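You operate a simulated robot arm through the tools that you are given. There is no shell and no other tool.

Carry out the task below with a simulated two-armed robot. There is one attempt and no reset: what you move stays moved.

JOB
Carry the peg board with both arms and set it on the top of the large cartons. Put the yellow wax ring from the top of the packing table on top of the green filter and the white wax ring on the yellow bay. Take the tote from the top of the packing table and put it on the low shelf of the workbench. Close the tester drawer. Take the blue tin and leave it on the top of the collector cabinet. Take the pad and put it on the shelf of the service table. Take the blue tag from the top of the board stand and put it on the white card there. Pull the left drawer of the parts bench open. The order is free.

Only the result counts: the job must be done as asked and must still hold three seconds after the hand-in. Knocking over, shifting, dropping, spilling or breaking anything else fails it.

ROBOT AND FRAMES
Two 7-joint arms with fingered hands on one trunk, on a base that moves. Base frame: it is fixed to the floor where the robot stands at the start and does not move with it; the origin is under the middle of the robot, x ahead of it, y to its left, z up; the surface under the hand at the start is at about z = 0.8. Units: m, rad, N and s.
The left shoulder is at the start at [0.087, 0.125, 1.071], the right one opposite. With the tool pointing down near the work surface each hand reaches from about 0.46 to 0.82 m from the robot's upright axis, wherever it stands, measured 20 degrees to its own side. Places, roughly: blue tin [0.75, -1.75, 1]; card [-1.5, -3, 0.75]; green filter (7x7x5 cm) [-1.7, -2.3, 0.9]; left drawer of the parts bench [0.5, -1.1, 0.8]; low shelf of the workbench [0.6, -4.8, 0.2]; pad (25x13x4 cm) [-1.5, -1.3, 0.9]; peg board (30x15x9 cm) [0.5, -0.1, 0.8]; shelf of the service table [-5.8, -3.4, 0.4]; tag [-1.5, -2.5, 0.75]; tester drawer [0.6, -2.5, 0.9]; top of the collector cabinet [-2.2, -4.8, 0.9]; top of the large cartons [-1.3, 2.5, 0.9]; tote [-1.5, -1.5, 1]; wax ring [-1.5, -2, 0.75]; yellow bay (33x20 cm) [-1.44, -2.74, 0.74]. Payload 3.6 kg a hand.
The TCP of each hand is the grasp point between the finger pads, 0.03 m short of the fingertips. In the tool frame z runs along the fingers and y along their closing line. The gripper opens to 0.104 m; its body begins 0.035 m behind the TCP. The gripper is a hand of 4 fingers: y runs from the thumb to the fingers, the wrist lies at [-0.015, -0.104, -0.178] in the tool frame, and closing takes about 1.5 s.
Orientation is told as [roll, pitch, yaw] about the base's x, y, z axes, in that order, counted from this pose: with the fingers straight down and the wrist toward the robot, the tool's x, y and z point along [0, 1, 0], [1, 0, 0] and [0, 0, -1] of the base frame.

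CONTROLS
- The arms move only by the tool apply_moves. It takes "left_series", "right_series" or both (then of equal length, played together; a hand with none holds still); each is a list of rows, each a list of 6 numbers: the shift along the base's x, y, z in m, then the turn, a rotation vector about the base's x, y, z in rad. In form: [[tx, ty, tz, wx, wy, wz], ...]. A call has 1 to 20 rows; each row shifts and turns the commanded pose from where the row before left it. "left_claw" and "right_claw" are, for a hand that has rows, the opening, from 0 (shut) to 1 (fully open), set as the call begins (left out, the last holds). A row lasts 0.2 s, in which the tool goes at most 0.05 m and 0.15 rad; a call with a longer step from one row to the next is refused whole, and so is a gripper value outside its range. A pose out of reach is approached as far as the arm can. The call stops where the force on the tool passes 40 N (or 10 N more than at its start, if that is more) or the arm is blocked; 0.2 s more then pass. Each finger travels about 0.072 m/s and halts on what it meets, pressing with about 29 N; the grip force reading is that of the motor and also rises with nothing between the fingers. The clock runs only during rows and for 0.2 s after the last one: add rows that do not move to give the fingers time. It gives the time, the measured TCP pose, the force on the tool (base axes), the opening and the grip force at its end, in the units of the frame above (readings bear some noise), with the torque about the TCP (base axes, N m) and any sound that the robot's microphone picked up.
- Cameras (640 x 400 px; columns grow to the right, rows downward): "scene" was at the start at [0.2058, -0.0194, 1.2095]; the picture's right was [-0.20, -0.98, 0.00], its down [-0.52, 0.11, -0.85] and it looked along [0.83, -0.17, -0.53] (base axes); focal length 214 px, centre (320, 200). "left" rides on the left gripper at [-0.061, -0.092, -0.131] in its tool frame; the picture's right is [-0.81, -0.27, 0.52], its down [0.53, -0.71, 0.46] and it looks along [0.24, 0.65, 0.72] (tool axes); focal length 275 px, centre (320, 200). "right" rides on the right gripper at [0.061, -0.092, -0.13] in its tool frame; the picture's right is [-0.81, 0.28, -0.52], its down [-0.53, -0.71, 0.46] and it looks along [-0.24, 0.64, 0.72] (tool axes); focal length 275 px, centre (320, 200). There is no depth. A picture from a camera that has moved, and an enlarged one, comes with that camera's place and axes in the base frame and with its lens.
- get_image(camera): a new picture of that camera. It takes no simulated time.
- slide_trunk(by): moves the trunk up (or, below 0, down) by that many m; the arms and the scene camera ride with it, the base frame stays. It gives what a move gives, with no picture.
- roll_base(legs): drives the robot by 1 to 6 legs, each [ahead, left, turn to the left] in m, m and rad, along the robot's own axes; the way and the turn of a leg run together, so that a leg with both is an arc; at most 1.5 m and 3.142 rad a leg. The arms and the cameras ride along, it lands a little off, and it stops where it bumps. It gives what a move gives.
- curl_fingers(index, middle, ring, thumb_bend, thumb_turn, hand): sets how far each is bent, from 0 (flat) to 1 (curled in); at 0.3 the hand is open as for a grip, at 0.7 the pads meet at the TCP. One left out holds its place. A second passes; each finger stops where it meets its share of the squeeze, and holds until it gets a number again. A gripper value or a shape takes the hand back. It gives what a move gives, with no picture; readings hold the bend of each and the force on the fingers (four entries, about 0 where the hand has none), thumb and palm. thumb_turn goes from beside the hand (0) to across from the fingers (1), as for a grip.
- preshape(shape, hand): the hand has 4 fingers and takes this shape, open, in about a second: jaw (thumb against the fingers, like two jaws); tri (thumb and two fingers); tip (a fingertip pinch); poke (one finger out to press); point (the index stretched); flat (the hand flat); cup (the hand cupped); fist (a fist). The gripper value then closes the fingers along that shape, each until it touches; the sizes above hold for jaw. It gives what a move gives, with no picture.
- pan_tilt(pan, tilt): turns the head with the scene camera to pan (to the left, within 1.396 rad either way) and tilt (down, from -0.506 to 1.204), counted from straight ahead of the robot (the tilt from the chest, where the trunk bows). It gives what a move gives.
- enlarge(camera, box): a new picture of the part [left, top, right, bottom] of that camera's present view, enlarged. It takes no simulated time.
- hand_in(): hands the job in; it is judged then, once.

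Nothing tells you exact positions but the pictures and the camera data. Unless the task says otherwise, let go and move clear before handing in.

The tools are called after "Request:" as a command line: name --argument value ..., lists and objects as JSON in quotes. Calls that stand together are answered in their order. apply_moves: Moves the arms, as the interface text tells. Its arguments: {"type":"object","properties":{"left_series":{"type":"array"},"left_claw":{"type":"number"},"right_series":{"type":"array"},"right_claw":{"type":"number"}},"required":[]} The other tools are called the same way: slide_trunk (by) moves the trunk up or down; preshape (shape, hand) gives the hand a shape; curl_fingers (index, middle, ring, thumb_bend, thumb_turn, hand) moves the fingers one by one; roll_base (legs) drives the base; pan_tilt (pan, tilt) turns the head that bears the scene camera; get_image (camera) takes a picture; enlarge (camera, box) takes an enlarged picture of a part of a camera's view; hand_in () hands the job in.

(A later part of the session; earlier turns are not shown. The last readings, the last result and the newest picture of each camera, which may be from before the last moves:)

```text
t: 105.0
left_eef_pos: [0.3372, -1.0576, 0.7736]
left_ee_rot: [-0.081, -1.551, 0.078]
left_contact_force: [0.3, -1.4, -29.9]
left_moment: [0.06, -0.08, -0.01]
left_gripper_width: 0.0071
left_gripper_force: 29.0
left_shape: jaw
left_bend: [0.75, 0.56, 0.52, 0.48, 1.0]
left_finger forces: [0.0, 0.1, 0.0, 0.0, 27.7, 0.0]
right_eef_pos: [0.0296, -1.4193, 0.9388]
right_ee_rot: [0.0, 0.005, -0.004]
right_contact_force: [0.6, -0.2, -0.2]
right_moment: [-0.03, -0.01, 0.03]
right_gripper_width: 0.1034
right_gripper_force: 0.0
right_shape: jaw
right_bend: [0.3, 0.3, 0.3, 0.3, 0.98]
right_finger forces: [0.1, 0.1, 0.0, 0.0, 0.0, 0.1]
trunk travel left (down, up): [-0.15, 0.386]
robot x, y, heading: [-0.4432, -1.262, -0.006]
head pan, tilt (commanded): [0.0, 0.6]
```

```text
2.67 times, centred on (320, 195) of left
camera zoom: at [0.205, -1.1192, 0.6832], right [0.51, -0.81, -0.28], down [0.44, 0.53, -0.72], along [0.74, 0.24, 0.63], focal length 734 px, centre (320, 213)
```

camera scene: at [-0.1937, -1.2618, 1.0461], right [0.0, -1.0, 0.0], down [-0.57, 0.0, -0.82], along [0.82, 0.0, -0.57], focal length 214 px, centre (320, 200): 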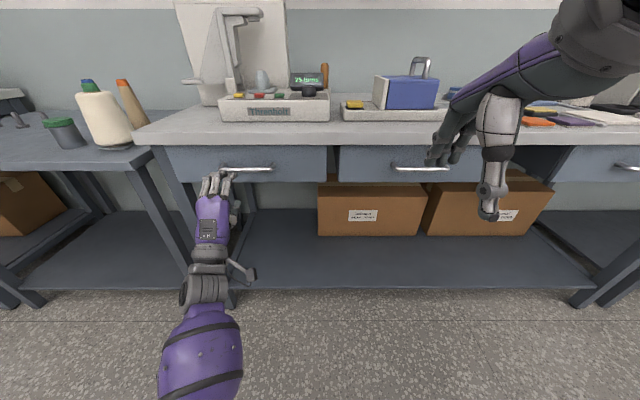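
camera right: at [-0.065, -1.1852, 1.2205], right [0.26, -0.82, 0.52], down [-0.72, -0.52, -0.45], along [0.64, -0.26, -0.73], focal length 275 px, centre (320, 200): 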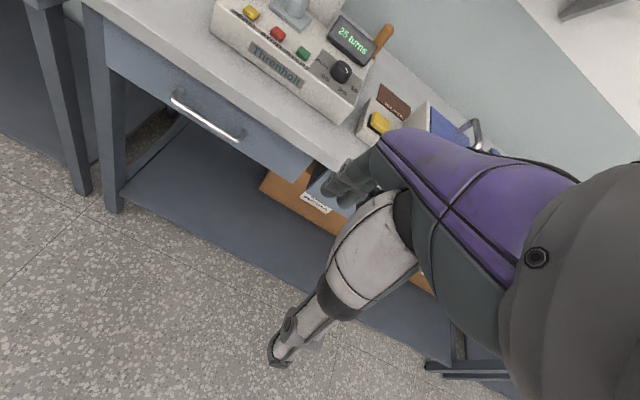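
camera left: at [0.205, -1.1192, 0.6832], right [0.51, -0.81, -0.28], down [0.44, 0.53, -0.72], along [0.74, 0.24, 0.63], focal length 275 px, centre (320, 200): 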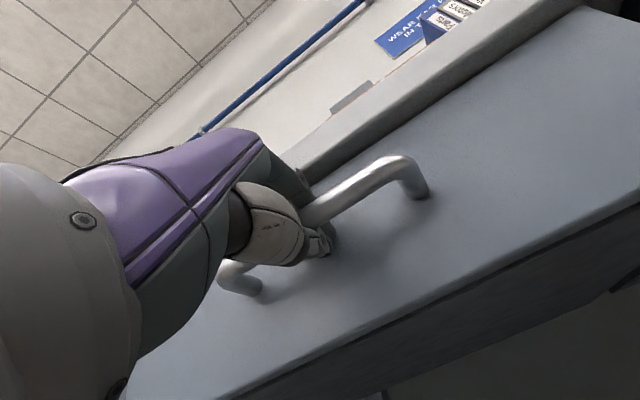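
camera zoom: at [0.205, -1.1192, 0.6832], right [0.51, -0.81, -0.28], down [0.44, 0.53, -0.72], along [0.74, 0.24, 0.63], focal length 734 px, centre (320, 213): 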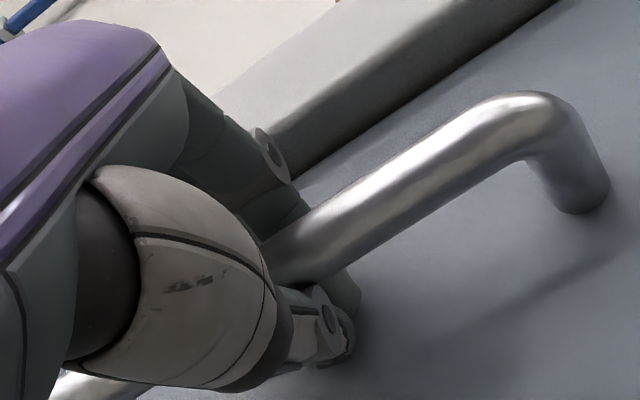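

The fingers are hooked over and behind the bar with the thumb underneath. I'll ease the hand down a few mm to relieve the force, then pull gently.

Request:
apply_moves --left_series '[[0, 0, -0.003, 0, 0, 0], [-0.005, 0, -0.003, 0, 0, 0], [-0.01, 0, 0, 0, 0, 0], [-0.01, 0, 0, 0, 0, 0], [-0.01, 0, 0, 0, 0, 0], [-0.01, 0, 0, 0, 0, 0]]'

Request:
get_image --camera "scene"

```text
t: 106.4
left_eef_pos: [0.2913, -1.0589, 0.773]
left_ee_rot: [-0.056, -1.56, 0.054]
left_contact_force: [0.7, 0.0, -21.2]
left_moment: [0.01, -0.01, -0.03]
left_gripper_width: 0.0075
left_gripper_force: 29.3
left_shape: jaw
left_bend: [0.75, 0.56, 0.52, 0.48, 1.0]
left_finger forces: [0.1, 0.0, 0.0, 0.0, 19.4, 0.0]
right_eef_pos: [0.0278, -1.4209, 0.9396]
right_ee_rot: [0.0, 0.004, -0.003]
right_contact_force: [-0.2, 0.0, 0.6]
right_moment: [0.03, -0.03, -0.02]
right_gripper_width: 0.1033
right_gripper_force: 0.1
right_shape: jaw
right_bend: [0.3, 0.3, 0.3, 0.3, 0.98]
right_finger forces: [0.0, 0.1, 0.0, 0.1, 0.0, 0.0]
trunk travel left (down, up): [-0.15, 0.386]
robot x, y, heading: [-0.4458, -1.2589, -0.002]
head pan, tilt (commanded): [0.0, 0.6]
```

```text
taken
camera scene: at [-0.1922, -1.2615, 1.0456], right [0.0, -1.0, 0.0], down [-0.57, 0.0, -0.82], along [0.82, 0.0, -0.57], focal length 214 px, centre (320, 200)
```

scene: 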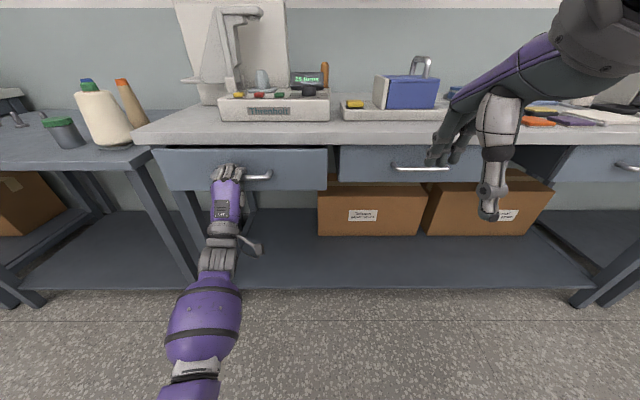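

The drawer follows. I'll keep pulling.

Request:
apply_moves --left_series '[[-0.015, 0, -0.001, 0, 0, 0], [-0.015, 0, -0.001, 0, 0, 0], [-0.015, 0, 0, 0, 0, 0], [-0.015, 0, 0, 0, 0, 0], [-0.015, 0, 0, 0, 0, 0], [-0.015, 0, 0, 0, 0, 0], [-0.015, 0, 0, 0, 0, 0], [-0.015, 0, 0, 0, 0, 0]]'

Request:
get_image --camera "scene"

```text
t: 108.2
left_eef_pos: [0.1709, -1.0576, 0.7713]
left_ee_rot: [-0.048, -1.563, 0.045]
left_contact_force: [-0.9, 0.4, -19.1]
left_moment: [0.01, -0.12, -0.02]
left_gripper_width: 0.0078
left_gripper_force: 28.4
left_shape: jaw
left_bend: [0.75, 0.56, 0.52, 0.49, 1.0]
left_finger forces: [0.1, 0.0, 0.0, 0.0, 18.1, 0.0]
right_eef_pos: [0.0264, -1.4204, 0.9393]
right_ee_rot: [0.001, 0.003, -0.003]
right_contact_force: [0.1, 1.2, -0.1]
right_moment: [0.01, 0.01, 0.02]
right_gripper_width: 0.1034
right_gripper_force: 0.0
right_shape: jaw
right_bend: [0.3, 0.3, 0.3, 0.3, 0.98]
right_finger forces: [0.1, 0.1, 0.0, 0.0, 0.1, 0.0]
trunk travel left (down, up): [-0.15, 0.386]
robot x, y, heading: [-0.4468, -1.2632, -0.001]
head pan, tilt (commanded): [0.0, 0.6]
```

```text
taken
camera scene: at [-0.1927, -1.2615, 1.0458], right [0.0, -1.0, 0.0], down [-0.57, 0.0, -0.82], along [0.82, 0.0, -0.57], focal length 214 px, centre (320, 200)
```

scene: 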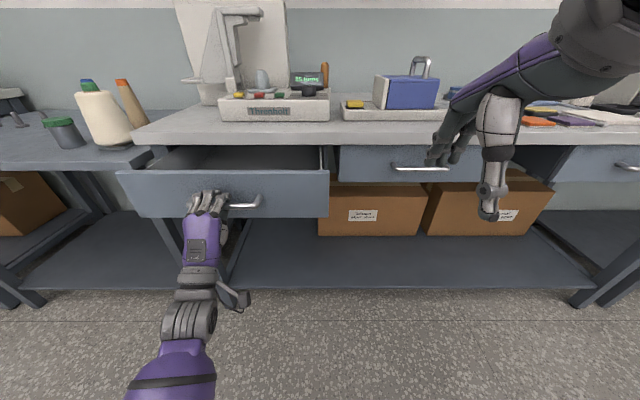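

Request:
apply_moves --left_series '[[-0.012, 0, 0, 0, 0, 0], [-0.012, 0, 0, 0, 0, 0], [-0.012, 0, 0, 0, 0, 0], [-0.012, 0, 0, 0, 0, 0], [-0.012, 0, 0, 0, 0, 0], [-0.012, 0, 0, 0, 0, 0], [-0.012, 0, 0, 0, 0, 0], [-0.012, 0, 0, 0, 0, 0]]'

Request:
get_image --camera "scene"

```text
t: 110.0
left_eef_pos: [0.0753, -1.0577, 0.7724]
left_ee_rot: [0.044, -1.565, -0.042]
left_contact_force: [0.3, 0.6, -18.7]
left_moment: [0.04, -0.07, -0.02]
left_gripper_width: 0.0073
left_gripper_force: 28.5
left_shape: jaw
left_bend: [0.75, 0.56, 0.52, 0.49, 1.0]
left_finger forces: [0.0, 0.1, 0.0, 0.1, 17.8, 0.0]
right_eef_pos: [0.0265, -1.4205, 0.9396]
right_ee_rot: [0.002, 0.004, -0.003]
right_contact_force: [-0.1, -1.0, -0.8]
right_moment: [0.01, -0.02, 0.01]
right_gripper_width: 0.1039
right_gripper_force: 0.1
right_shape: jaw
right_bend: [0.3, 0.3, 0.3, 0.3, 0.98]
right_finger forces: [0.1, 0.1, 0.1, 0.0, 0.0, 0.0]
trunk travel left (down, up): [-0.15, 0.386]
robot x, y, heading: [-0.4421, -1.2613, 0.004]
head pan, tilt (commanded): [0.0, 0.6]
```

```text
taken
camera scene: at [-0.1929, -1.2615, 1.0458], right [0.0, -1.0, 0.0], down [-0.57, 0.0, -0.82], along [0.82, 0.0, -0.57], focal length 214 px, centre (320, 200)
```

scene: 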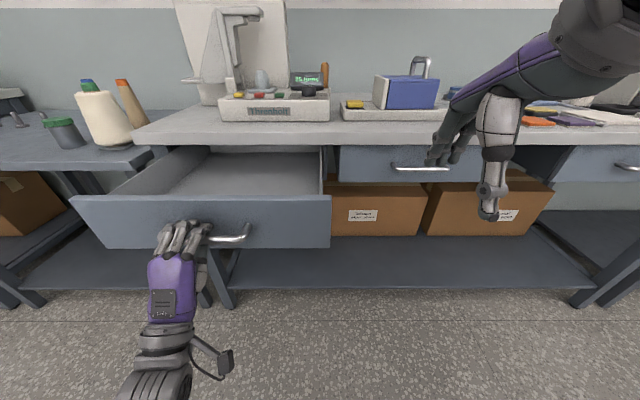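

Request:
apply_moves --left_series '[[-0.01, 0, 0, 0, 0, 0], [-0.01, 0, 0, 0, 0, 0], [-0.01, 0, 0, 0, 0, 0], [-0.01, 0, 0, 0, 0, 0], [-0.01, 0, 0, 0, 0, 0], [-0.01, 0, 0, 0, 0, 0]]'

Request:
get_image --camera "scene"

```text
t: 111.4
left_eef_pos: [0.0146, -1.0572, 0.7705]
left_ee_rot: [-0.004, -1.562, 0.006]
left_contact_force: [-1.3, -1.7, -20.5]
left_moment: [0.06, -0.04, -0.03]
left_gripper_width: 0.0074
left_gripper_force: 29.5
left_shape: jaw
left_bend: [0.75, 0.56, 0.52, 0.49, 1.0]
left_finger forces: [0.0, 0.0, 0.1, 0.0, 19.2, 0.0]
right_eef_pos: [0.0284, -1.4193, 0.9397]
right_ee_rot: [0.001, 0.003, -0.003]
right_contact_force: [0.0, -0.1, 0.0]
right_moment: [0.02, -0.03, -0.04]
right_gripper_width: 0.1036
right_gripper_force: 0.1
right_shape: jaw
right_bend: [0.3, 0.3, 0.3, 0.3, 0.98]
right_finger forces: [0.0, 0.0, 0.0, 0.0, 0.1, 0.1]
trunk travel left (down, up): [-0.15, 0.386]
robot x, y, heading: [-0.4452, -1.262, -0.001]
head pan, tilt (commanded): [0.0, 0.6]
```

```text
taken
camera scene: at [-0.1929, -1.2617, 1.0458], right [0.0, -1.0, 0.0], down [-0.57, 0.0, -0.82], along [0.82, 0.0, -0.57], focal length 214 px, centre (320, 200)
```

scene: 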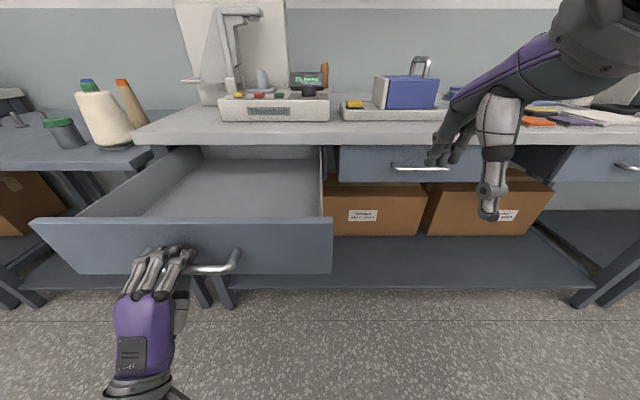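

The drawer is open by about 0.32 m, which is plenty. I'll open the hand and back away.

Request:
apply_moves --left_series '[[0, 0, 0, 0, 0, 0], [0, 0, 0, 0, 0, 0], [0, 0, 0, 0, 0, 0], [0, 0, 0, 0, 0, 0], [0, 0, 0, 0, 0, 0], [0, 0, 0, 0, 0, 0], [0, 0, 0, 0, 0, 0]]' --left_claw 0.8

Request:
get_image --camera "scene"

Request:
get_image --camera "left"

```text
t: 113.0
left_eef_pos: [0.0135, -1.0584, 0.7739]
left_ee_rot: [0.075, -1.567, -0.077]
left_contact_force: [-0.5, 0.1, 0.6]
left_moment: [0.0, -0.04, 0.03]
left_gripper_width: 0.0832
left_gripper_force: 0.1
left_shape: jaw
left_bend: [0.27, 0.34, 0.32, 0.5, 0.99]
left_finger forces: [0.0, 0.0, 0.1, 0.0, 0.0, 0.1]
right_eef_pos: [0.0254, -1.4213, 0.9395]
right_ee_rot: [0.0, 0.001, -0.005]
right_contact_force: [0.6, 0.2, 0.0]
right_moment: [0.03, -0.02, -0.01]
right_gripper_width: 0.1038
right_gripper_force: 0.1
right_shape: jaw
right_bend: [0.3, 0.3, 0.3, 0.3, 0.98]
right_finger forces: [0.1, 0.1, 0.0, 0.0, 0.0, 0.0]
trunk travel left (down, up): [-0.15, 0.386]
robot x, y, heading: [-0.4445, -1.26, -0.004]
head pan, tilt (commanded): [0.0, 0.6]
```

```text
taken
camera scene: at [-0.1939, -1.2619, 1.0461], right [0.0, -1.0, 0.0], down [-0.56, 0.0, -0.83], along [0.83, 0.0, -0.56], focal length 214 px, centre (320, 200)
```

scene: 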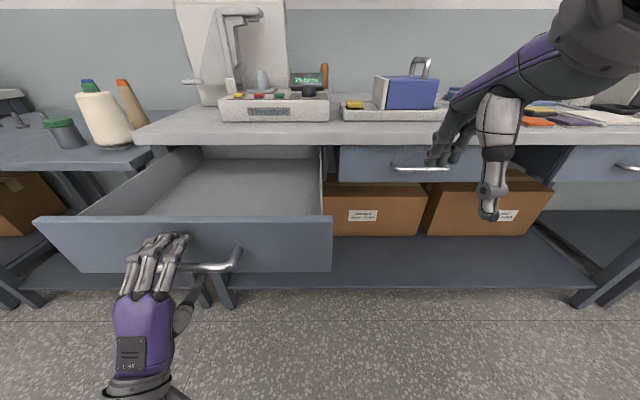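

```text
taken
camera left: at [-0.117, -1.1195, 0.6813], right [0.51, -0.81, -0.28], down [0.45, 0.53, -0.71], along [0.73, 0.24, 0.64], focal length 275 px, centre (320, 200)
```

left: 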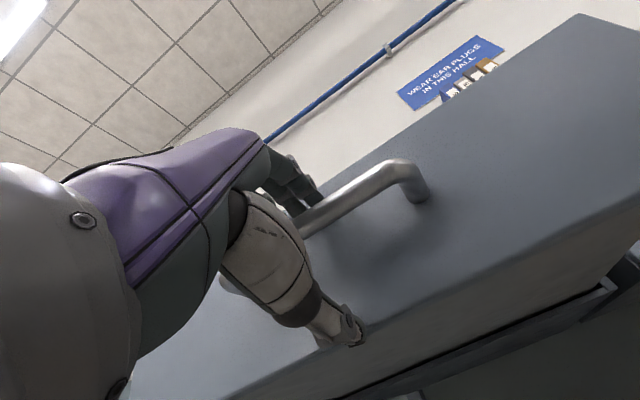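

Request:
roll_base --legs '[[-0.15, 0, 0]]'

Request:
slide_trunk --by 0.15

Request:
get_image --camera "scene"

```text
t: 114.3
left_eef_pos: [-0.1372, -1.0575, 0.7732]
left_ee_rot: [0.095, -1.566, -0.095]
left_contact_force: [-0.4, 0.4, 0.9]
left_moment: [0.02, 0.0, 0.04]
left_gripper_width: 0.0831
left_gripper_force: 0.0
left_shape: jaw
left_bend: [0.27, 0.34, 0.32, 0.5, 0.99]
left_finger forces: [0.1, 0.0, 0.1, 0.0, 0.0, 0.0]
right_eef_pos: [-0.1237, -1.4206, 0.9402]
right_ee_rot: [0.002, 0.003, -0.003]
right_contact_force: [-0.4, 0.0, -0.3]
right_moment: [-0.02, -0.01, -0.02]
right_gripper_width: 0.1036
right_gripper_force: 0.0
right_shape: jaw
right_bend: [0.3, 0.3, 0.3, 0.3, 0.98]
right_finger forces: [0.0, 0.0, 0.0, 0.0, 0.0, 0.1]
trunk travel left (down, up): [-0.15, 0.386]
robot x, y, heading: [-0.5964, -1.2551, 0.002]
head pan, tilt (commanded): [0.0, 0.6]
```

```text
t: 116.1
left_eef_pos: [-0.1361, -1.0572, 0.9231]
left_ee_rot: [0.102, -1.565, -0.104]
left_contact_force: [-0.4, -0.5, 0.5]
left_moment: [0.03, 0.0, -0.03]
left_gripper_width: 0.0831
left_gripper_force: 0.1
left_shape: jaw
left_bend: [0.27, 0.34, 0.32, 0.5, 0.99]
left_finger forces: [0.0, 0.0, 0.1, 0.1, 0.0, 0.0]
right_eef_pos: [-0.1233, -1.4206, 1.091]
right_ee_rot: [-0.001, 0.001, -0.005]
right_contact_force: [0.0, 0.1, -0.1]
right_moment: [0.02, 0.01, -0.05]
right_gripper_width: 0.1038
right_gripper_force: 0.2
right_shape: jaw
right_bend: [0.3, 0.3, 0.3, 0.3, 0.98]
right_finger forces: [0.0, 0.1, 0.0, 0.0, 0.0, 0.0]
trunk travel left (down, up): [-0.3, 0.236]
robot x, y, heading: [-0.5936, -1.2583, 0.004]
head pan, tilt (commanded): [0.0, 0.6]
```

```text
taken
camera scene: at [-0.3897, -1.2615, 1.2055], right [0.0, -1.0, 0.0], down [-0.56, 0.0, -0.83], along [0.83, 0.0, -0.56], focal length 214 px, centre (320, 200)
```

scene: 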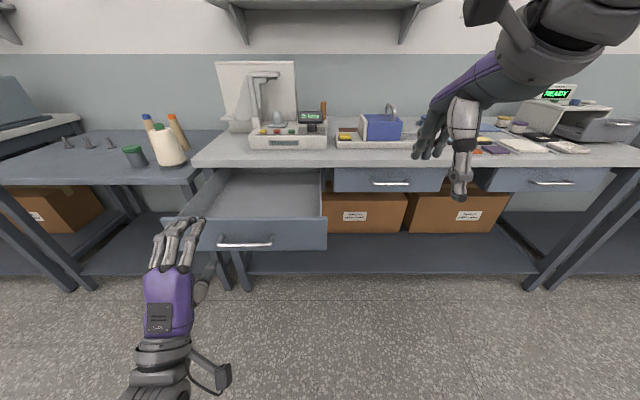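

The left drawer is wide open and everything else is untouched. I'll return the left hand to pointing down.

Request:
apply_moves --left_series '[[0, 0, 0.015, 0, 0.1428, 0], [0, 0, 0.015, 0, 0.1428, 0], [0, 0, 0.015, 0, 0.1428, 0], [0, 0, 0.015, 0, 0.1428, 0], [0, 0, 0.015, 0, 0.1428, 0], [0, 0, 0.015, 0, 0.1428, 0], [0, 0, 0.015, 0, 0.1428, 0], [0, 0, 0.015, 0, 0.1428, 0], [0, 0, 0.015, 0, 0.1428, 0], [0, 0, 0.015, 0, 0.1428, 0], [0, 0, 0.015, 0, 0.1428, 0]]' --left_claw 1.0

Request:
pan_tilt --pan -0.5 --tilt 0.4

Request:
get_image --camera "scene"

```text
t: 118.5
left_eef_pos: [-0.0764, -1.0471, 1.0525]
left_ee_rot: [-0.002, 0.007, 0.001]
left_contact_force: [0.1, -0.4, -0.3]
left_moment: [-0.02, -0.02, 0.0]
left_gripper_width: 0.1039
left_gripper_force: 0.1
left_shape: jaw
left_bend: [0.3, 0.3, 0.3, 0.3, 0.97]
left_finger forces: [0.0, 0.0, 0.0, 0.0, 0.0, 0.1]
left hand out of reach, approached as far as the arm can: row 3, 4, 5
right_eef_pos: [-0.1244, -1.4198, 1.0905]
right_ee_rot: [0.0, 0.002, -0.004]
right_contact_force: [-0.3, -0.7, 0.0]
right_moment: [0.01, 0.0, -0.03]
right_gripper_width: 0.1037
right_gripper_force: 0.0
right_shape: jaw
right_bend: [0.3, 0.3, 0.3, 0.3, 0.98]
right_finger forces: [0.1, 0.0, 0.0, 0.0, 0.0, 0.0]
trunk travel left (down, up): [-0.3, 0.236]
robot x, y, heading: [-0.5934, -1.2605, -0.001]
head pan, tilt (commanded): [0.0, 0.6]
```

```text
t: 119.4
left_eef_pos: [-0.0769, -1.0471, 1.0522]
left_ee_rot: [-0.001, 0.003, 0.001]
left_contact_force: [0.3, 0.2, 0.7]
left_moment: [0.04, -0.05, 0.02]
left_gripper_width: 0.1037
left_gripper_force: 0.1
left_shape: jaw
left_bend: [0.3, 0.3, 0.3, 0.3, 0.97]
left_finger forces: [0.0, 0.1, 0.0, 0.1, 0.0, 0.0]
right_eef_pos: [-0.1234, -1.4208, 1.0901]
right_ee_rot: [0.0, 0.001, -0.004]
right_contact_force: [-0.5, -0.9, 0.8]
right_moment: [-0.01, 0.03, -0.03]
right_gripper_width: 0.1038
right_gripper_force: 0.1
right_shape: jaw
right_bend: [0.3, 0.3, 0.3, 0.3, 0.98]
right_finger forces: [0.0, 0.0, 0.1, 0.0, 0.0, 0.0]
trunk travel left (down, up): [-0.3, 0.236]
robot x, y, heading: [-0.5953, -1.2612, -0.003]
head pan, tilt (commanded): [-0.499, 0.4]
```

```text
taken
camera scene: at [-0.397, -1.3057, 1.2238], right [-0.48, -0.88, 0.0], down [-0.34, 0.19, -0.92], along [0.81, -0.44, -0.39], focal length 214 px, centre (320, 200)
```

scene: 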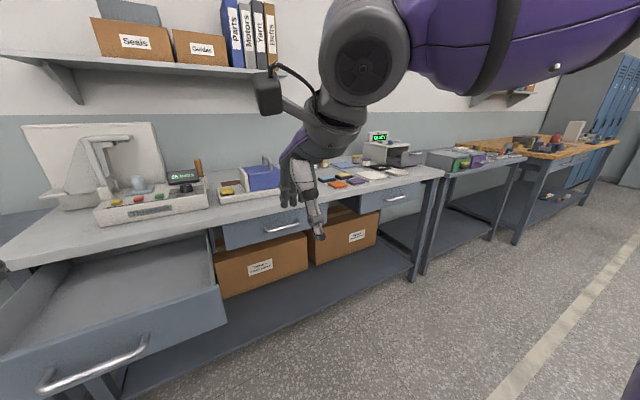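

Next are the blue tin and the tester drawer, further right on this bench. I'll sidestep right and look.

Request:
roll_base --legs '[[0, -0.65, 0]]'

Request:
pan_tilt --pan -0.2 --tilt 0.45

Request:
get_image --camera "scene"

```text
t: 125.6
left_eef_pos: [-0.0783, -1.697, 1.0516]
left_ee_rot: [-0.002, 0.004, -0.003]
left_contact_force: [0.6, 0.5, 0.6]
left_moment: [-0.01, -0.04, 0.01]
left_gripper_width: 0.1036
left_gripper_force: 0.0
left_shape: jaw
left_bend: [0.3, 0.3, 0.3, 0.3, 0.97]
left_finger forces: [0.0, 0.0, 0.0, 0.0, 0.0, 0.0]
right_eef_pos: [-0.1264, -2.0695, 1.0914]
right_ee_rot: [0.001, 0.003, -0.007]
right_contact_force: [-1.1, 0.4, 0.6]
right_moment: [0.0, 0.01, 0.0]
right_gripper_width: 0.1036
right_gripper_force: 0.2
right_shape: jaw
right_bend: [0.3, 0.3, 0.3, 0.3, 0.98]
right_finger forces: [0.0, 0.0, 0.0, 0.0, 0.0, 0.0]
trunk travel left (down, up): [-0.3, 0.236]
robot x, y, heading: [-0.5991, -1.9034, -0.009]
head pan, tilt (commanded): [-0.499, 0.4]
```

```text
t: 126.4
left_eef_pos: [-0.0779, -1.6953, 1.0521]
left_ee_rot: [-0.003, 0.002, -0.002]
left_contact_force: [0.0, 0.5, 0.0]
left_moment: [0.01, -0.01, -0.01]
left_gripper_width: 0.1039
left_gripper_force: 0.2
left_shape: jaw
left_bend: [0.3, 0.3, 0.3, 0.3, 0.97]
left_finger forces: [0.0, 0.0, 0.0, 0.0, 0.1, 0.0]
right_eef_pos: [-0.126, -2.0683, 1.0904]
right_ee_rot: [0.001, 0.002, -0.004]
right_contact_force: [-0.2, -0.2, -0.1]
right_moment: [0.0, 0.0, -0.04]
right_gripper_width: 0.1038
right_gripper_force: 0.0
right_shape: jaw
right_bend: [0.3, 0.3, 0.3, 0.3, 0.98]
right_finger forces: [0.0, 0.0, 0.1, 0.0, 0.1, 0.1]
trunk travel left (down, up): [-0.3, 0.236]
robot x, y, heading: [-0.5996, -1.9059, -0.003]
head pan, tilt (commanded): [-0.201, 0.45]
```

```text
taken
camera scene: at [-0.3905, -1.9279, 1.2191], right [-0.2, -0.98, 0.0], down [-0.43, 0.09, -0.9], along [0.88, -0.18, -0.44], focal length 214 px, centre (320, 200)
```

scene: 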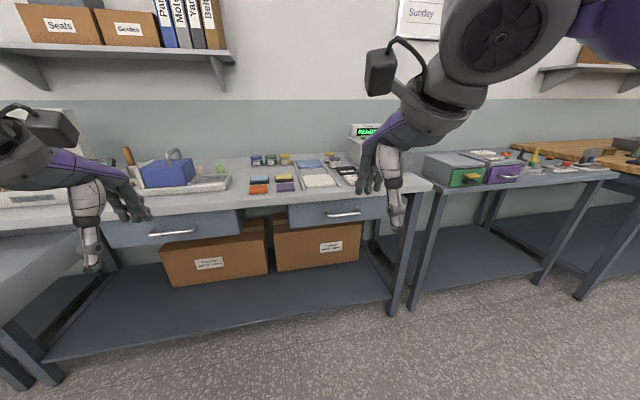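

Request:
enlarge --camera "scene" --box '[100, 110, 420, 310]'

Request:
enlarge --camera "scene" --box '[130, 130, 290, 230]'

Request:
enlarge --camera "scene" --box '[230, 130, 390, 230]'

Request:
enlarge --camera "scene" --box '[400, 120, 640, 270]'

```text
2.00 times, centred on (260, 210) of scene
camera zoom: at [-0.3905, -1.9279, 1.2191], right [-0.2, -0.98, 0.0], down [-0.43, 0.09, -0.9], along [0.88, -0.18, -0.44], focal length 429 px, centre (440, 180)
```

zoom: 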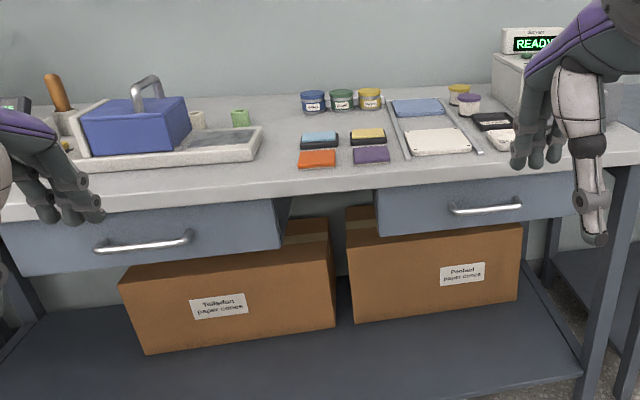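

```text
4.00 times, centred on (210, 180) of scene
camera zoom: at [-0.3905, -1.9279, 1.2191], right [-0.2, -0.98, 0.0], down [-0.43, 0.09, -0.9], along [0.88, -0.18, -0.44], focal length 858 px, centre (760, 280)
```

zoom: 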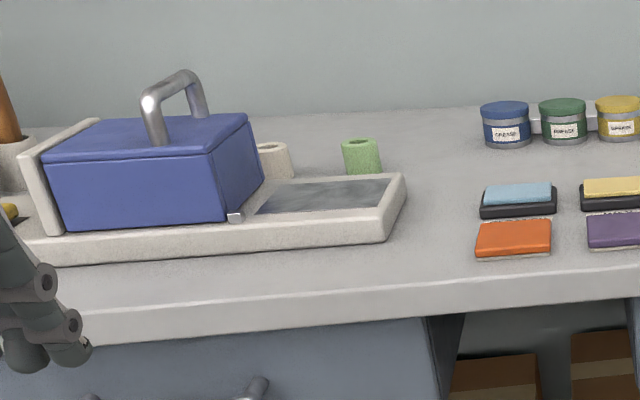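

```text
4.00 times, centred on (310, 180) of scene
camera zoom: at [-0.3905, -1.9279, 1.2191], right [-0.2, -0.98, 0.0], down [-0.43, 0.09, -0.9], along [0.88, -0.18, -0.44], focal length 858 px, centre (360, 280)
```

zoom: 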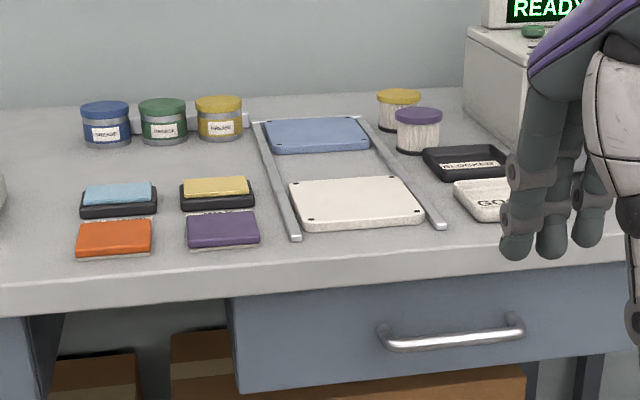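

```text
2.67 times, centred on (520, 195) of scene
camera zoom: at [-0.3905, -1.9279, 1.2191], right [-0.2, -0.98, 0.0], down [-0.43, 0.09, -0.9], along [0.88, -0.18, -0.44], focal length 572 px, centre (-213, 213)
```

zoom: 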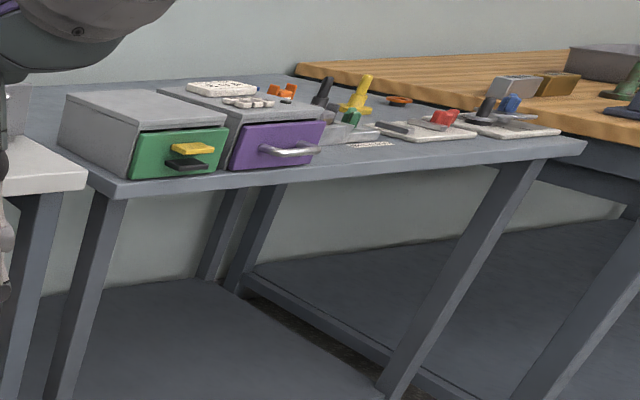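

The blue grease tin stands at about [0.78, −1.82, 0.9]. The READY device further right is the tester, and its drawer looks extended. I'll move to face the tester.

Request:
roll_base --legs '[[0, -0.42, 0]]'

Request:
get_image --camera "scene"

```text
t: 130.6
left_eef_pos: [-0.0802, -2.1202, 1.0529]
left_ee_rot: [-0.002, 0.003, -0.003]
left_contact_force: [-0.5, -0.3, -0.1]
left_moment: [0.01, -0.02, 0.02]
left_gripper_width: 0.1036
left_gripper_force: 0.1
left_shape: jaw
left_bend: [0.3, 0.3, 0.3, 0.3, 0.97]
left_finger forces: [0.1, 0.0, 0.0, 0.0, 0.0, 0.0]
right_eef_pos: [-0.1287, -2.492, 1.0907]
right_ee_rot: [0.001, 0.003, -0.006]
right_contact_force: [-0.3, 0.8, 0.8]
right_moment: [-0.03, 0.02, -0.01]
right_gripper_width: 0.1037
right_gripper_force: 0.0
right_shape: jaw
right_bend: [0.3, 0.3, 0.3, 0.3, 0.98]
right_finger forces: [0.0, 0.0, 0.0, 0.1, 0.0, 0.1]
trunk travel left (down, up): [-0.3, 0.236]
robot x, y, heading: [-0.6053, -2.3268, -0.005]
head pan, tilt (commanded): [-0.201, 0.45]
```

```text
taken
camera scene: at [-0.3928, -2.3508, 1.2191], right [-0.21, -0.98, 0.0], down [-0.43, 0.09, -0.9], along [0.88, -0.18, -0.44], focal length 214 px, centre (320, 200)
```

scene: 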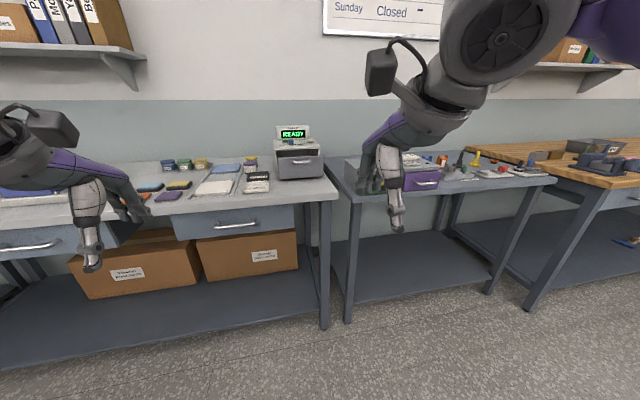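

Request:
enlarge --camera "scene" --box '[230, 110, 390, 210]'

Request:
get_image --camera "left"

Request:
get_image --camera "right"

```text
4.00 times, centred on (310, 160) of scene
camera zoom: at [-0.3928, -2.3508, 1.2191], right [-0.21, -0.98, 0.0], down [-0.43, 0.09, -0.9], along [0.88, -0.18, -0.44], focal length 858 px, centre (360, 360)
```

zoom: 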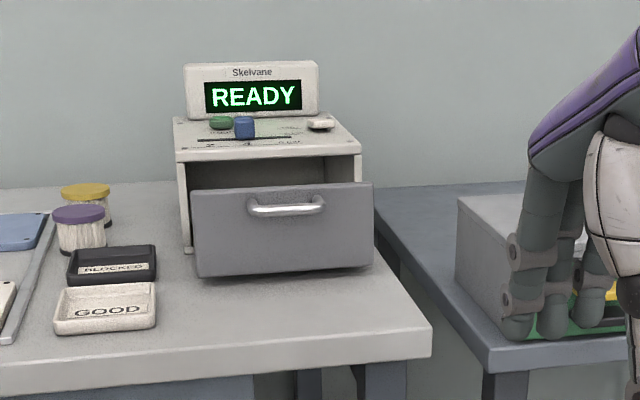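

```text
taken
camera left: at [-0.1712, -2.1812, 1.1823], right [-0.28, -0.81, -0.51], down [-0.71, 0.53, -0.45], along [0.64, 0.24, -0.73], focal length 275 px, centre (320, 200)
```

left: 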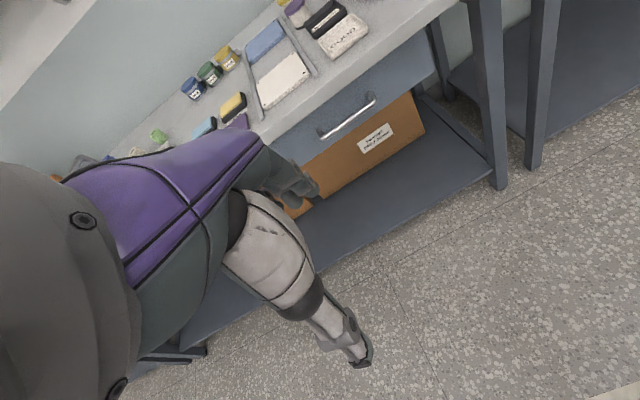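

```text
taken
camera right: at [-0.2204, -2.4302, 1.2204], right [0.27, -0.81, 0.52], down [-0.72, -0.53, -0.45], along [0.64, -0.25, -0.73], focal length 275 px, centre (320, 200)
```

right: 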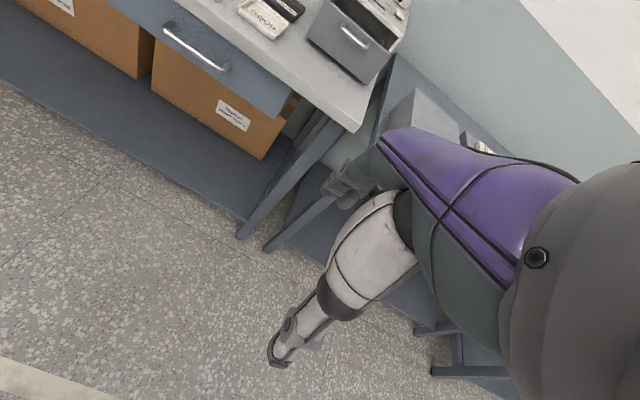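

The drawer handle triangulates to about [0.45, −2.448, 0.975], with the tester body front near x ≈ 0.65, so it sticks out about 0.17 m. I'll move in and push it with the closed right hand.

Request:
roll_base --legs '[[0.48, 0.08, 0.005]]'

Request:
get_image --camera "scene"

Request:
get_image --camera "right"

```text
t: 133.5
left_eef_pos: [0.3981, -2.0369, 1.0528]
left_ee_rot: [-0.003, 0.002, 0.006]
left_contact_force: [-0.2, -0.2, 0.4]
left_moment: [-0.03, 0.01, -0.01]
left_gripper_width: 0.1036
left_gripper_force: 0.1
left_shape: jaw
left_bend: [0.3, 0.3, 0.3, 0.3, 0.97]
left_finger forces: [0.1, 0.1, 0.1, 0.1, 0.0, 0.0]
right_eef_pos: [0.3526, -2.4106, 1.0893]
right_ee_rot: [0.0, 0.001, 0.001]
right_contact_force: [-0.7, 0.1, -0.5]
right_moment: [0.02, 0.0, -0.01]
right_gripper_width: 0.1035
right_gripper_force: 0.0
right_shape: jaw
right_bend: [0.3, 0.3, 0.3, 0.3, 0.98]
right_finger forces: [0.0, 0.0, 0.0, 0.0, 0.0, 0.0]
trunk travel left (down, up): [-0.3, 0.236]
robot x, y, heading: [-0.1231, -2.2506, 0.006]
head pan, tilt (commanded): [-0.201, 0.45]
```

```text
taken
camera scene: at [0.0872, -2.2702, 1.2191], right [-0.2, -0.98, 0.0], down [-0.43, 0.09, -0.9], along [0.88, -0.18, -0.44], focal length 214 px, centre (320, 200)
```

scene: 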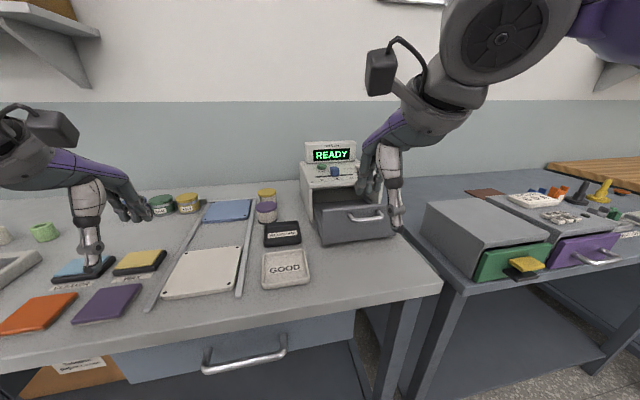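

```text
taken
camera right: at [0.2602, -2.3482, 1.2204], right [0.28, -0.81, 0.52], down [-0.71, -0.53, -0.45], along [0.64, -0.24, -0.73], focal length 275 px, centre (320, 200)
```

right: 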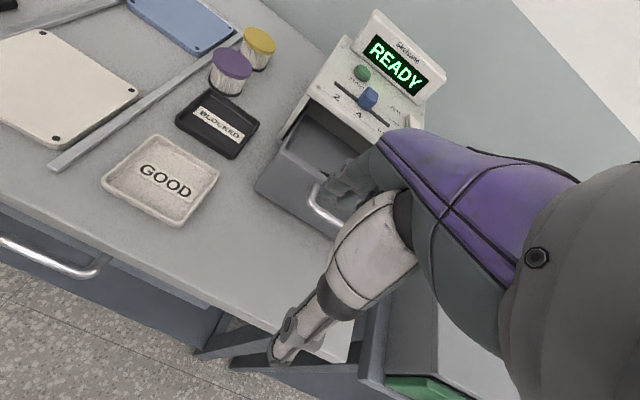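

Request:
apply_moves --right_series '[[0, -0.005, -0.015, 0, 0, 0], [0, -0.005, -0.015, 0, 0, 0], [0, -0.005, -0.015, 0, 0, 0], [0, -0.005, -0.015, 0, 0, 0], [0, -0.005, -0.015, 0, 0, 0], [0, -0.005, -0.015, 0, 0, 0], [0, -0.004, -0.015, 0, 0, 0], [0, -0.003, -0.015, 0, 0, 0]]' --right_claw 0.0

Request:
get_image --camera "scene"

Request:
get_image --camera "right"

```text
t: 135.3
left_eef_pos: [0.3978, -2.0368, 1.0519]
left_ee_rot: [-0.002, 0.004, 0.004]
left_contact_force: [0.3, -1.1, -0.5]
left_moment: [-0.01, 0.03, 0.01]
left_gripper_width: 0.104
left_gripper_force: 0.0
left_shape: jaw
left_bend: [0.3, 0.3, 0.3, 0.3, 0.97]
left_finger forces: [0.0, 0.0, 0.0, 0.1, 0.0, 0.0]
right_eef_pos: [0.3527, -2.4459, 0.9689]
right_ee_rot: [0.001, 0.003, 0.002]
right_contact_force: [1.0, 0.8, -0.1]
right_moment: [0.0, -0.07, -0.01]
right_gripper_width: 0.0
right_gripper_force: 29.3
right_shape: jaw
right_bend: [0.7, 0.7, 0.7, 0.47, 1.0]
right_finger forces: [0.0, 0.0, 0.1, 0.0, 0.0, 0.1]
trunk travel left (down, up): [-0.3, 0.236]
robot x, y, heading: [-0.119, -2.2535, -0.0]
head pan, tilt (commanded): [-0.201, 0.45]
```

```text
taken
camera scene: at [0.0869, -2.2704, 1.2191], right [-0.2, -0.98, 0.0], down [-0.43, 0.09, -0.9], along [0.88, -0.18, -0.44], focal length 214 px, centre (320, 200)
```

scene: 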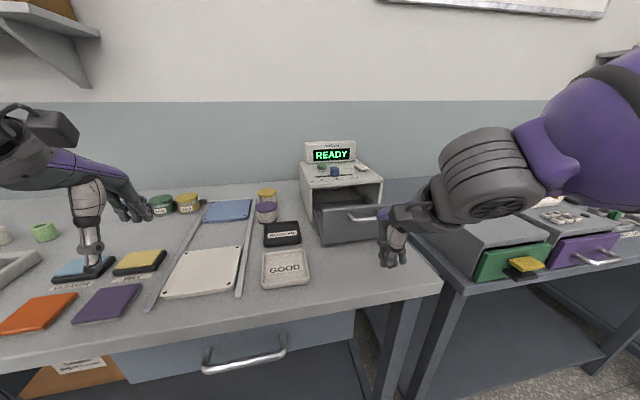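

```text
taken
camera right: at [0.26, -2.3855, 1.1004], right [0.28, -0.81, 0.52], down [-0.71, -0.53, -0.45], along [0.64, -0.24, -0.73], focal length 275 px, centre (320, 200)
```

right: 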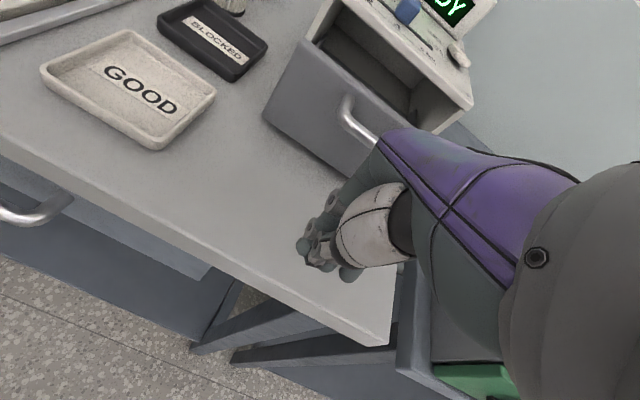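

Now I push forward towards the tester.

Request:
apply_moves --right_series '[[0.02, 0, 0, 0, 0, 0], [0.02, 0, 0, 0, 0, 0], [0.02, 0, 0, 0, 0, 0], [0.02, 0, 0, 0, 0, 0], [0.02, 0, 0, 0, 0, 0]]'

Request:
get_image --camera "scene"

```text
t: 136.5
left_eef_pos: [0.398, -2.0362, 1.0525]
left_ee_rot: [-0.001, 0.003, 0.005]
left_contact_force: [-0.5, 0.1, 1.3]
left_moment: [0.0, -0.01, -0.03]
left_gripper_width: 0.1037
left_gripper_force: 0.0
left_shape: jaw
left_bend: [0.3, 0.3, 0.3, 0.3, 0.97]
left_finger forces: [0.0, 0.0, 0.0, 0.0, 0.1, 0.0]
right_eef_pos: [0.4516, -2.4464, 0.9691]
right_ee_rot: [0.0, 0.002, 0.001]
right_contact_force: [0.1, -0.4, -0.3]
right_moment: [-0.01, -0.02, 0.01]
right_gripper_width: 0.0002
right_gripper_force: 28.7
right_shape: jaw
right_bend: [0.7, 0.7, 0.7, 0.47, 1.0]
right_finger forces: [0.1, 0.1, 0.0, 0.1, 0.0, 0.0]
trunk travel left (down, up): [-0.3, 0.236]
robot x, y, heading: [-0.1201, -2.2528, -0.003]
head pan, tilt (commanded): [-0.201, 0.45]
```

```text
taken
camera scene: at [0.0871, -2.2703, 1.2191], right [-0.2, -0.98, 0.0], down [-0.43, 0.09, -0.9], along [0.88, -0.18, -0.44], focal length 214 px, centre (320, 200)
```

scene: 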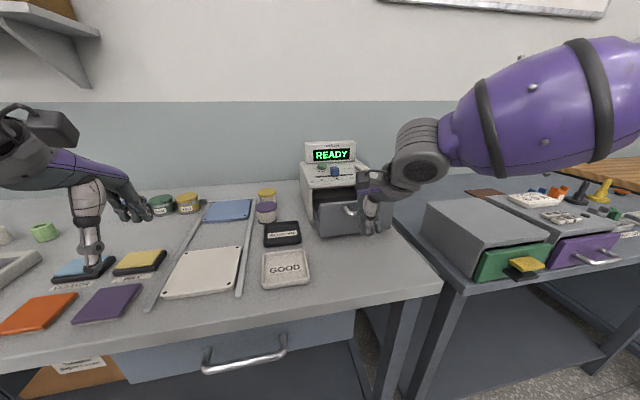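

Request:
apply_moves --right_series '[[0.02, 0, 0, 0, 0, 0], [0.02, 0, 0, 0, 0, 0], [0.02, 0, 0, 0, 0, 0], [0.02, 0, 0, 0, 0, 0], [0.02, 0, 0, 0, 0, 0]]'

Request:
get_image --camera "scene"

Request:
get_image --camera "right"

```text
t: 137.7
left_eef_pos: [0.3929, -2.0366, 1.0551]
left_ee_rot: [-0.003, 0.0, 0.004]
left_contact_force: [0.0, 0.2, -0.3]
left_moment: [-0.02, 0.01, 0.01]
left_gripper_width: 0.1038
left_gripper_force: 0.1
left_shape: jaw
left_bend: [0.3, 0.3, 0.3, 0.3, 0.97]
left_finger forces: [0.1, 0.1, 0.0, 0.0, 0.0, 0.1]
right_eef_pos: [0.5473, -2.4476, 0.9742]
right_ee_rot: [-0.001, -0.001, 0.001]
right_contact_force: [-26.8, -3.0, 12.4]
right_moment: [-0.24, -0.41, -0.43]
right_gripper_width: 0.0
right_gripper_force: 29.3
right_shape: jaw
right_bend: [0.7, 0.7, 0.7, 0.48, 1.0]
right_finger forces: [0.1, 31.4, 1.6, 0.0, 0.0, 0.0]
trunk travel left (down, up): [-0.3, 0.236]
robot x, y, heading: [-0.1244, -2.249, -0.001]
head pan, tilt (commanded): [-0.201, 0.45]
```

```text
taken
camera scene: at [0.0818, -2.2702, 1.2201], right [-0.2, -0.98, 0.0], down [-0.42, 0.09, -0.9], along [0.88, -0.18, -0.43], focal length 214 px, centre (320, 200)
```

scene: 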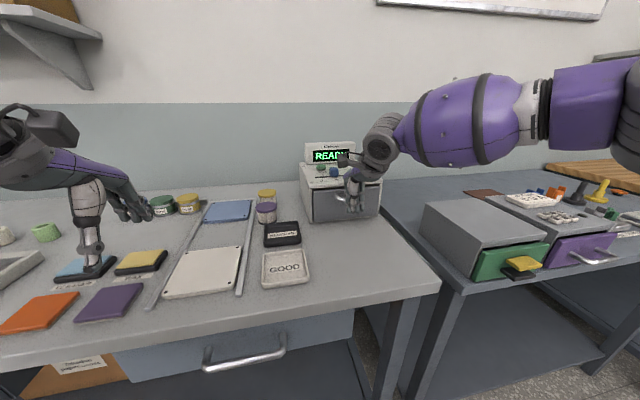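

```text
taken
camera right: at [0.4549, -2.3864, 1.1039], right [0.28, -0.81, 0.52], down [-0.71, -0.53, -0.46], along [0.65, -0.24, -0.72], focal length 275 px, centre (320, 200)
```

right: 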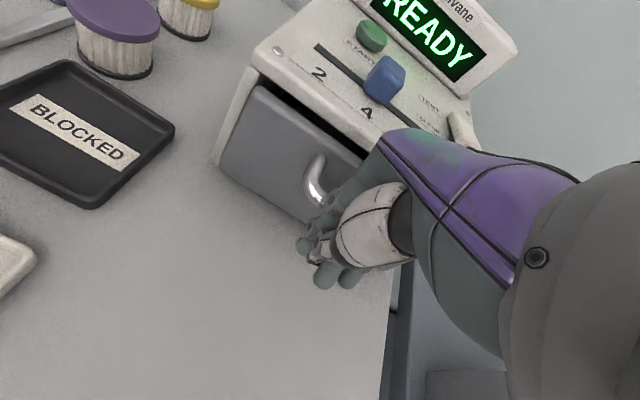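

The force rose to 27 N, so the drawer has likely bottomed out. I'll back off and inspect.

Request:
apply_moves --right_series '[[-0.02, 0, 0, 0, 0, 0], [-0.02, 0, 0, 0, 0, 0], [-0.02, 0, 0.01, 0, 0, 0], [-0.02, 0, 0.02, 0, 0, 0], [-0.03, 0, 0.03, 0, 0, 0], [-0.03, 0, 0.03, 0, 0, 0], [-0.03, 0, 0.03, 0, 0, 0]]'

Request:
enlarge --camera "scene" --box '[270, 130, 430, 230]'

Request:
get_image --camera "right"

```text
t: 139.3
left_eef_pos: [0.3963, -2.0374, 1.0531]
left_ee_rot: [-0.002, 0.004, 0.005]
left_contact_force: [0.3, 0.1, 0.2]
left_moment: [-0.01, -0.01, -0.04]
left_gripper_width: 0.1038
left_gripper_force: 0.1
left_shape: jaw
left_bend: [0.3, 0.3, 0.3, 0.3, 0.97]
left_finger forces: [0.0, 0.0, 0.0, 0.0, 0.0, 0.0]
right_eef_pos: [0.38, -2.4468, 1.0912]
right_ee_rot: [0.0, 0.001, 0.001]
right_contact_force: [-0.1, -0.7, -1.4]
right_moment: [-0.04, 0.0, 0.0]
right_gripper_width: 0.0
right_gripper_force: 29.1
right_shape: jaw
right_bend: [0.7, 0.7, 0.7, 0.49, 1.0]
right_finger forces: [0.1, 0.0, 0.0, 0.0, 0.0, 0.1]
trunk travel left (down, up): [-0.3, 0.236]
robot x, y, heading: [-0.1205, -2.2518, 0.001]
head pan, tilt (commanded): [-0.201, 0.45]
```

```text
4.00 times, centred on (350, 180) of scene
camera zoom: at [0.0859, -2.2703, 1.2193], right [-0.2, -0.98, 0.0], down [-0.43, 0.09, -0.9], along [0.88, -0.18, -0.43], focal length 858 px, centre (200, 280)
```

zoom: 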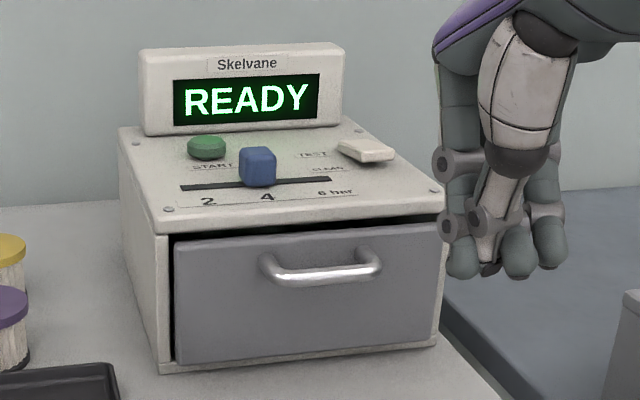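

```text
taken
camera right: at [0.2881, -2.3867, 1.222], right [0.28, -0.81, 0.52], down [-0.71, -0.53, -0.45], along [0.64, -0.24, -0.73], focal length 275 px, centre (320, 200)
```

right: 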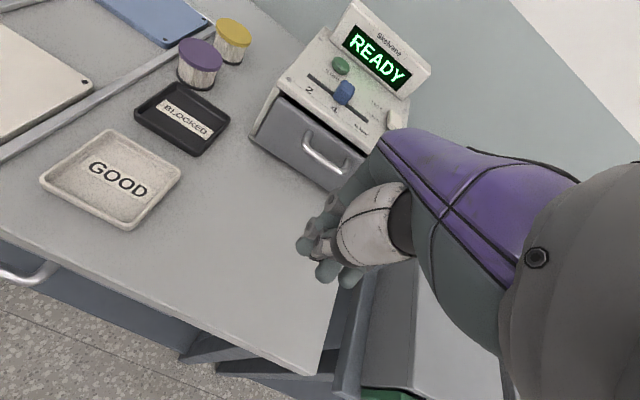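

Request:
enlarge --camera "scene" --box '[300, 175, 396, 235]'

Request:
enlarge --camera "right" --box '[230, 60, 390, 160]'

```text
6.67 times, centred on (348, 205) of scene
camera zoom: at [0.0859, -2.2703, 1.2193], right [-0.2, -0.98, 0.0], down [-0.43, 0.09, -0.9], along [0.88, -0.18, -0.43], focal length 1430 px, centre (133, 167)
```

zoom: 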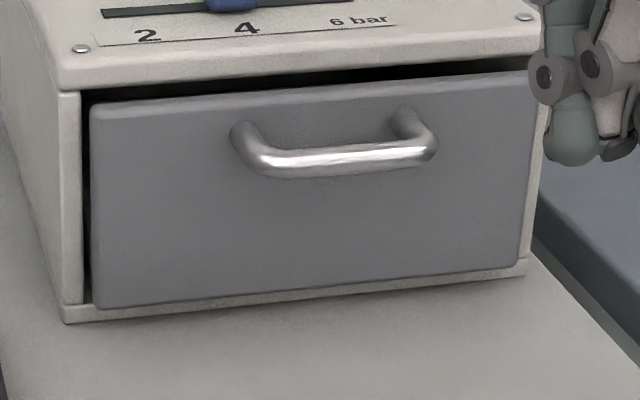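

```text
4.00 times, centred on (310, 110) of right
camera zoom: at [0.2881, -2.3867, 1.222], right [0.28, -0.81, 0.52], down [-0.71, -0.53, -0.45], along [0.64, -0.24, -0.73], focal length 1101 px, centre (360, 560)
```

zoom: 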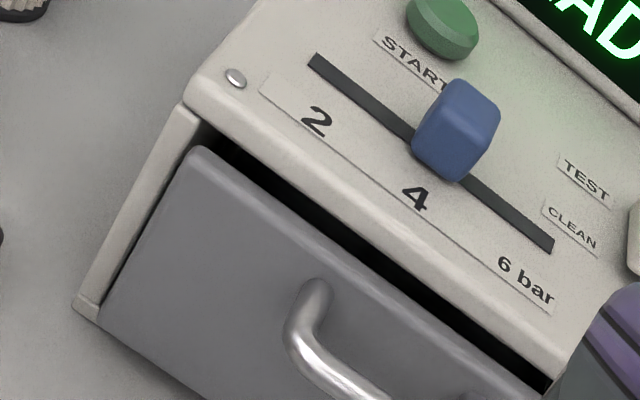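

The drawer face (x ≈ 0.602) is now nearly flush with the tester's lip (x ≈ 0.608). I'll do one more gentle push to confirm it's at its stop.

Request:
apply_moves --right_series '[[0.03, 0, -0.04, 0, 0, 0], [0.03, 0, -0.04, 0, 0, 0], [0.03, 0, -0.04, 0, 0, 0], [0.02, 0, -0.015, 0, 0, 0], [0.02, 0, 0, 0, 0, 0], [0.01, 0, 0, 0, 0, 0], [0.01, 0, 0, 0, 0, 0], [0.01, 0, 0, 0, 0, 0], [0.005, 0, 0, 0, 0, 0], [0.005, 0, 0, 0, 0, 0]]'

Request:
enlarge --camera "scene" --box '[270, 130, 430, 230]'

```text
t: 141.3
left_eef_pos: [0.3942, -2.0369, 1.0547]
left_ee_rot: [-0.003, -0.001, 0.004]
left_contact_force: [0.5, 0.0, 1.0]
left_moment: [-0.01, 0.03, 0.01]
left_gripper_width: 0.1034
left_gripper_force: 0.0
left_shape: jaw
left_bend: [0.3, 0.3, 0.3, 0.3, 0.97]
left_finger forces: [0.1, 0.0, 0.0, 0.0, 0.0, 0.0]
right_eef_pos: [0.5361, -2.4472, 0.9561]
right_ee_rot: [-0.001, 0.009, 0.0]
right_contact_force: [-28.8, -0.4, 10.8]
right_moment: [-0.13, -0.87, -0.36]
right_gripper_width: 0.0002
right_gripper_force: 29.3
right_shape: jaw
right_bend: [0.7, 0.7, 0.7, 0.49, 1.0]
right_finger forces: [0.0, 30.1, 0.7, 0.0, 0.1, 0.0]
trunk travel left (down, up): [-0.3, 0.236]
robot x, y, heading: [-0.1247, -2.2518, -0.002]
head pan, tilt (commanded): [-0.201, 0.45]
stopped in row 9 (right hand): the force on the tool passed its limit at 45 N (the readings are from after the stop); the commanded pose is now the measured one
```

```text
4.00 times, centred on (350, 180) of scene
camera zoom: at [0.081, -2.2705, 1.2201], right [-0.2, -0.98, 0.0], down [-0.42, 0.09, -0.9], along [0.88, -0.18, -0.43], focal length 858 px, centre (200, 280)
```

zoom: 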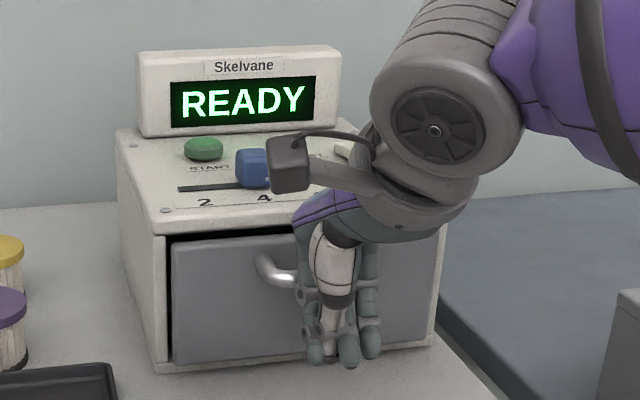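

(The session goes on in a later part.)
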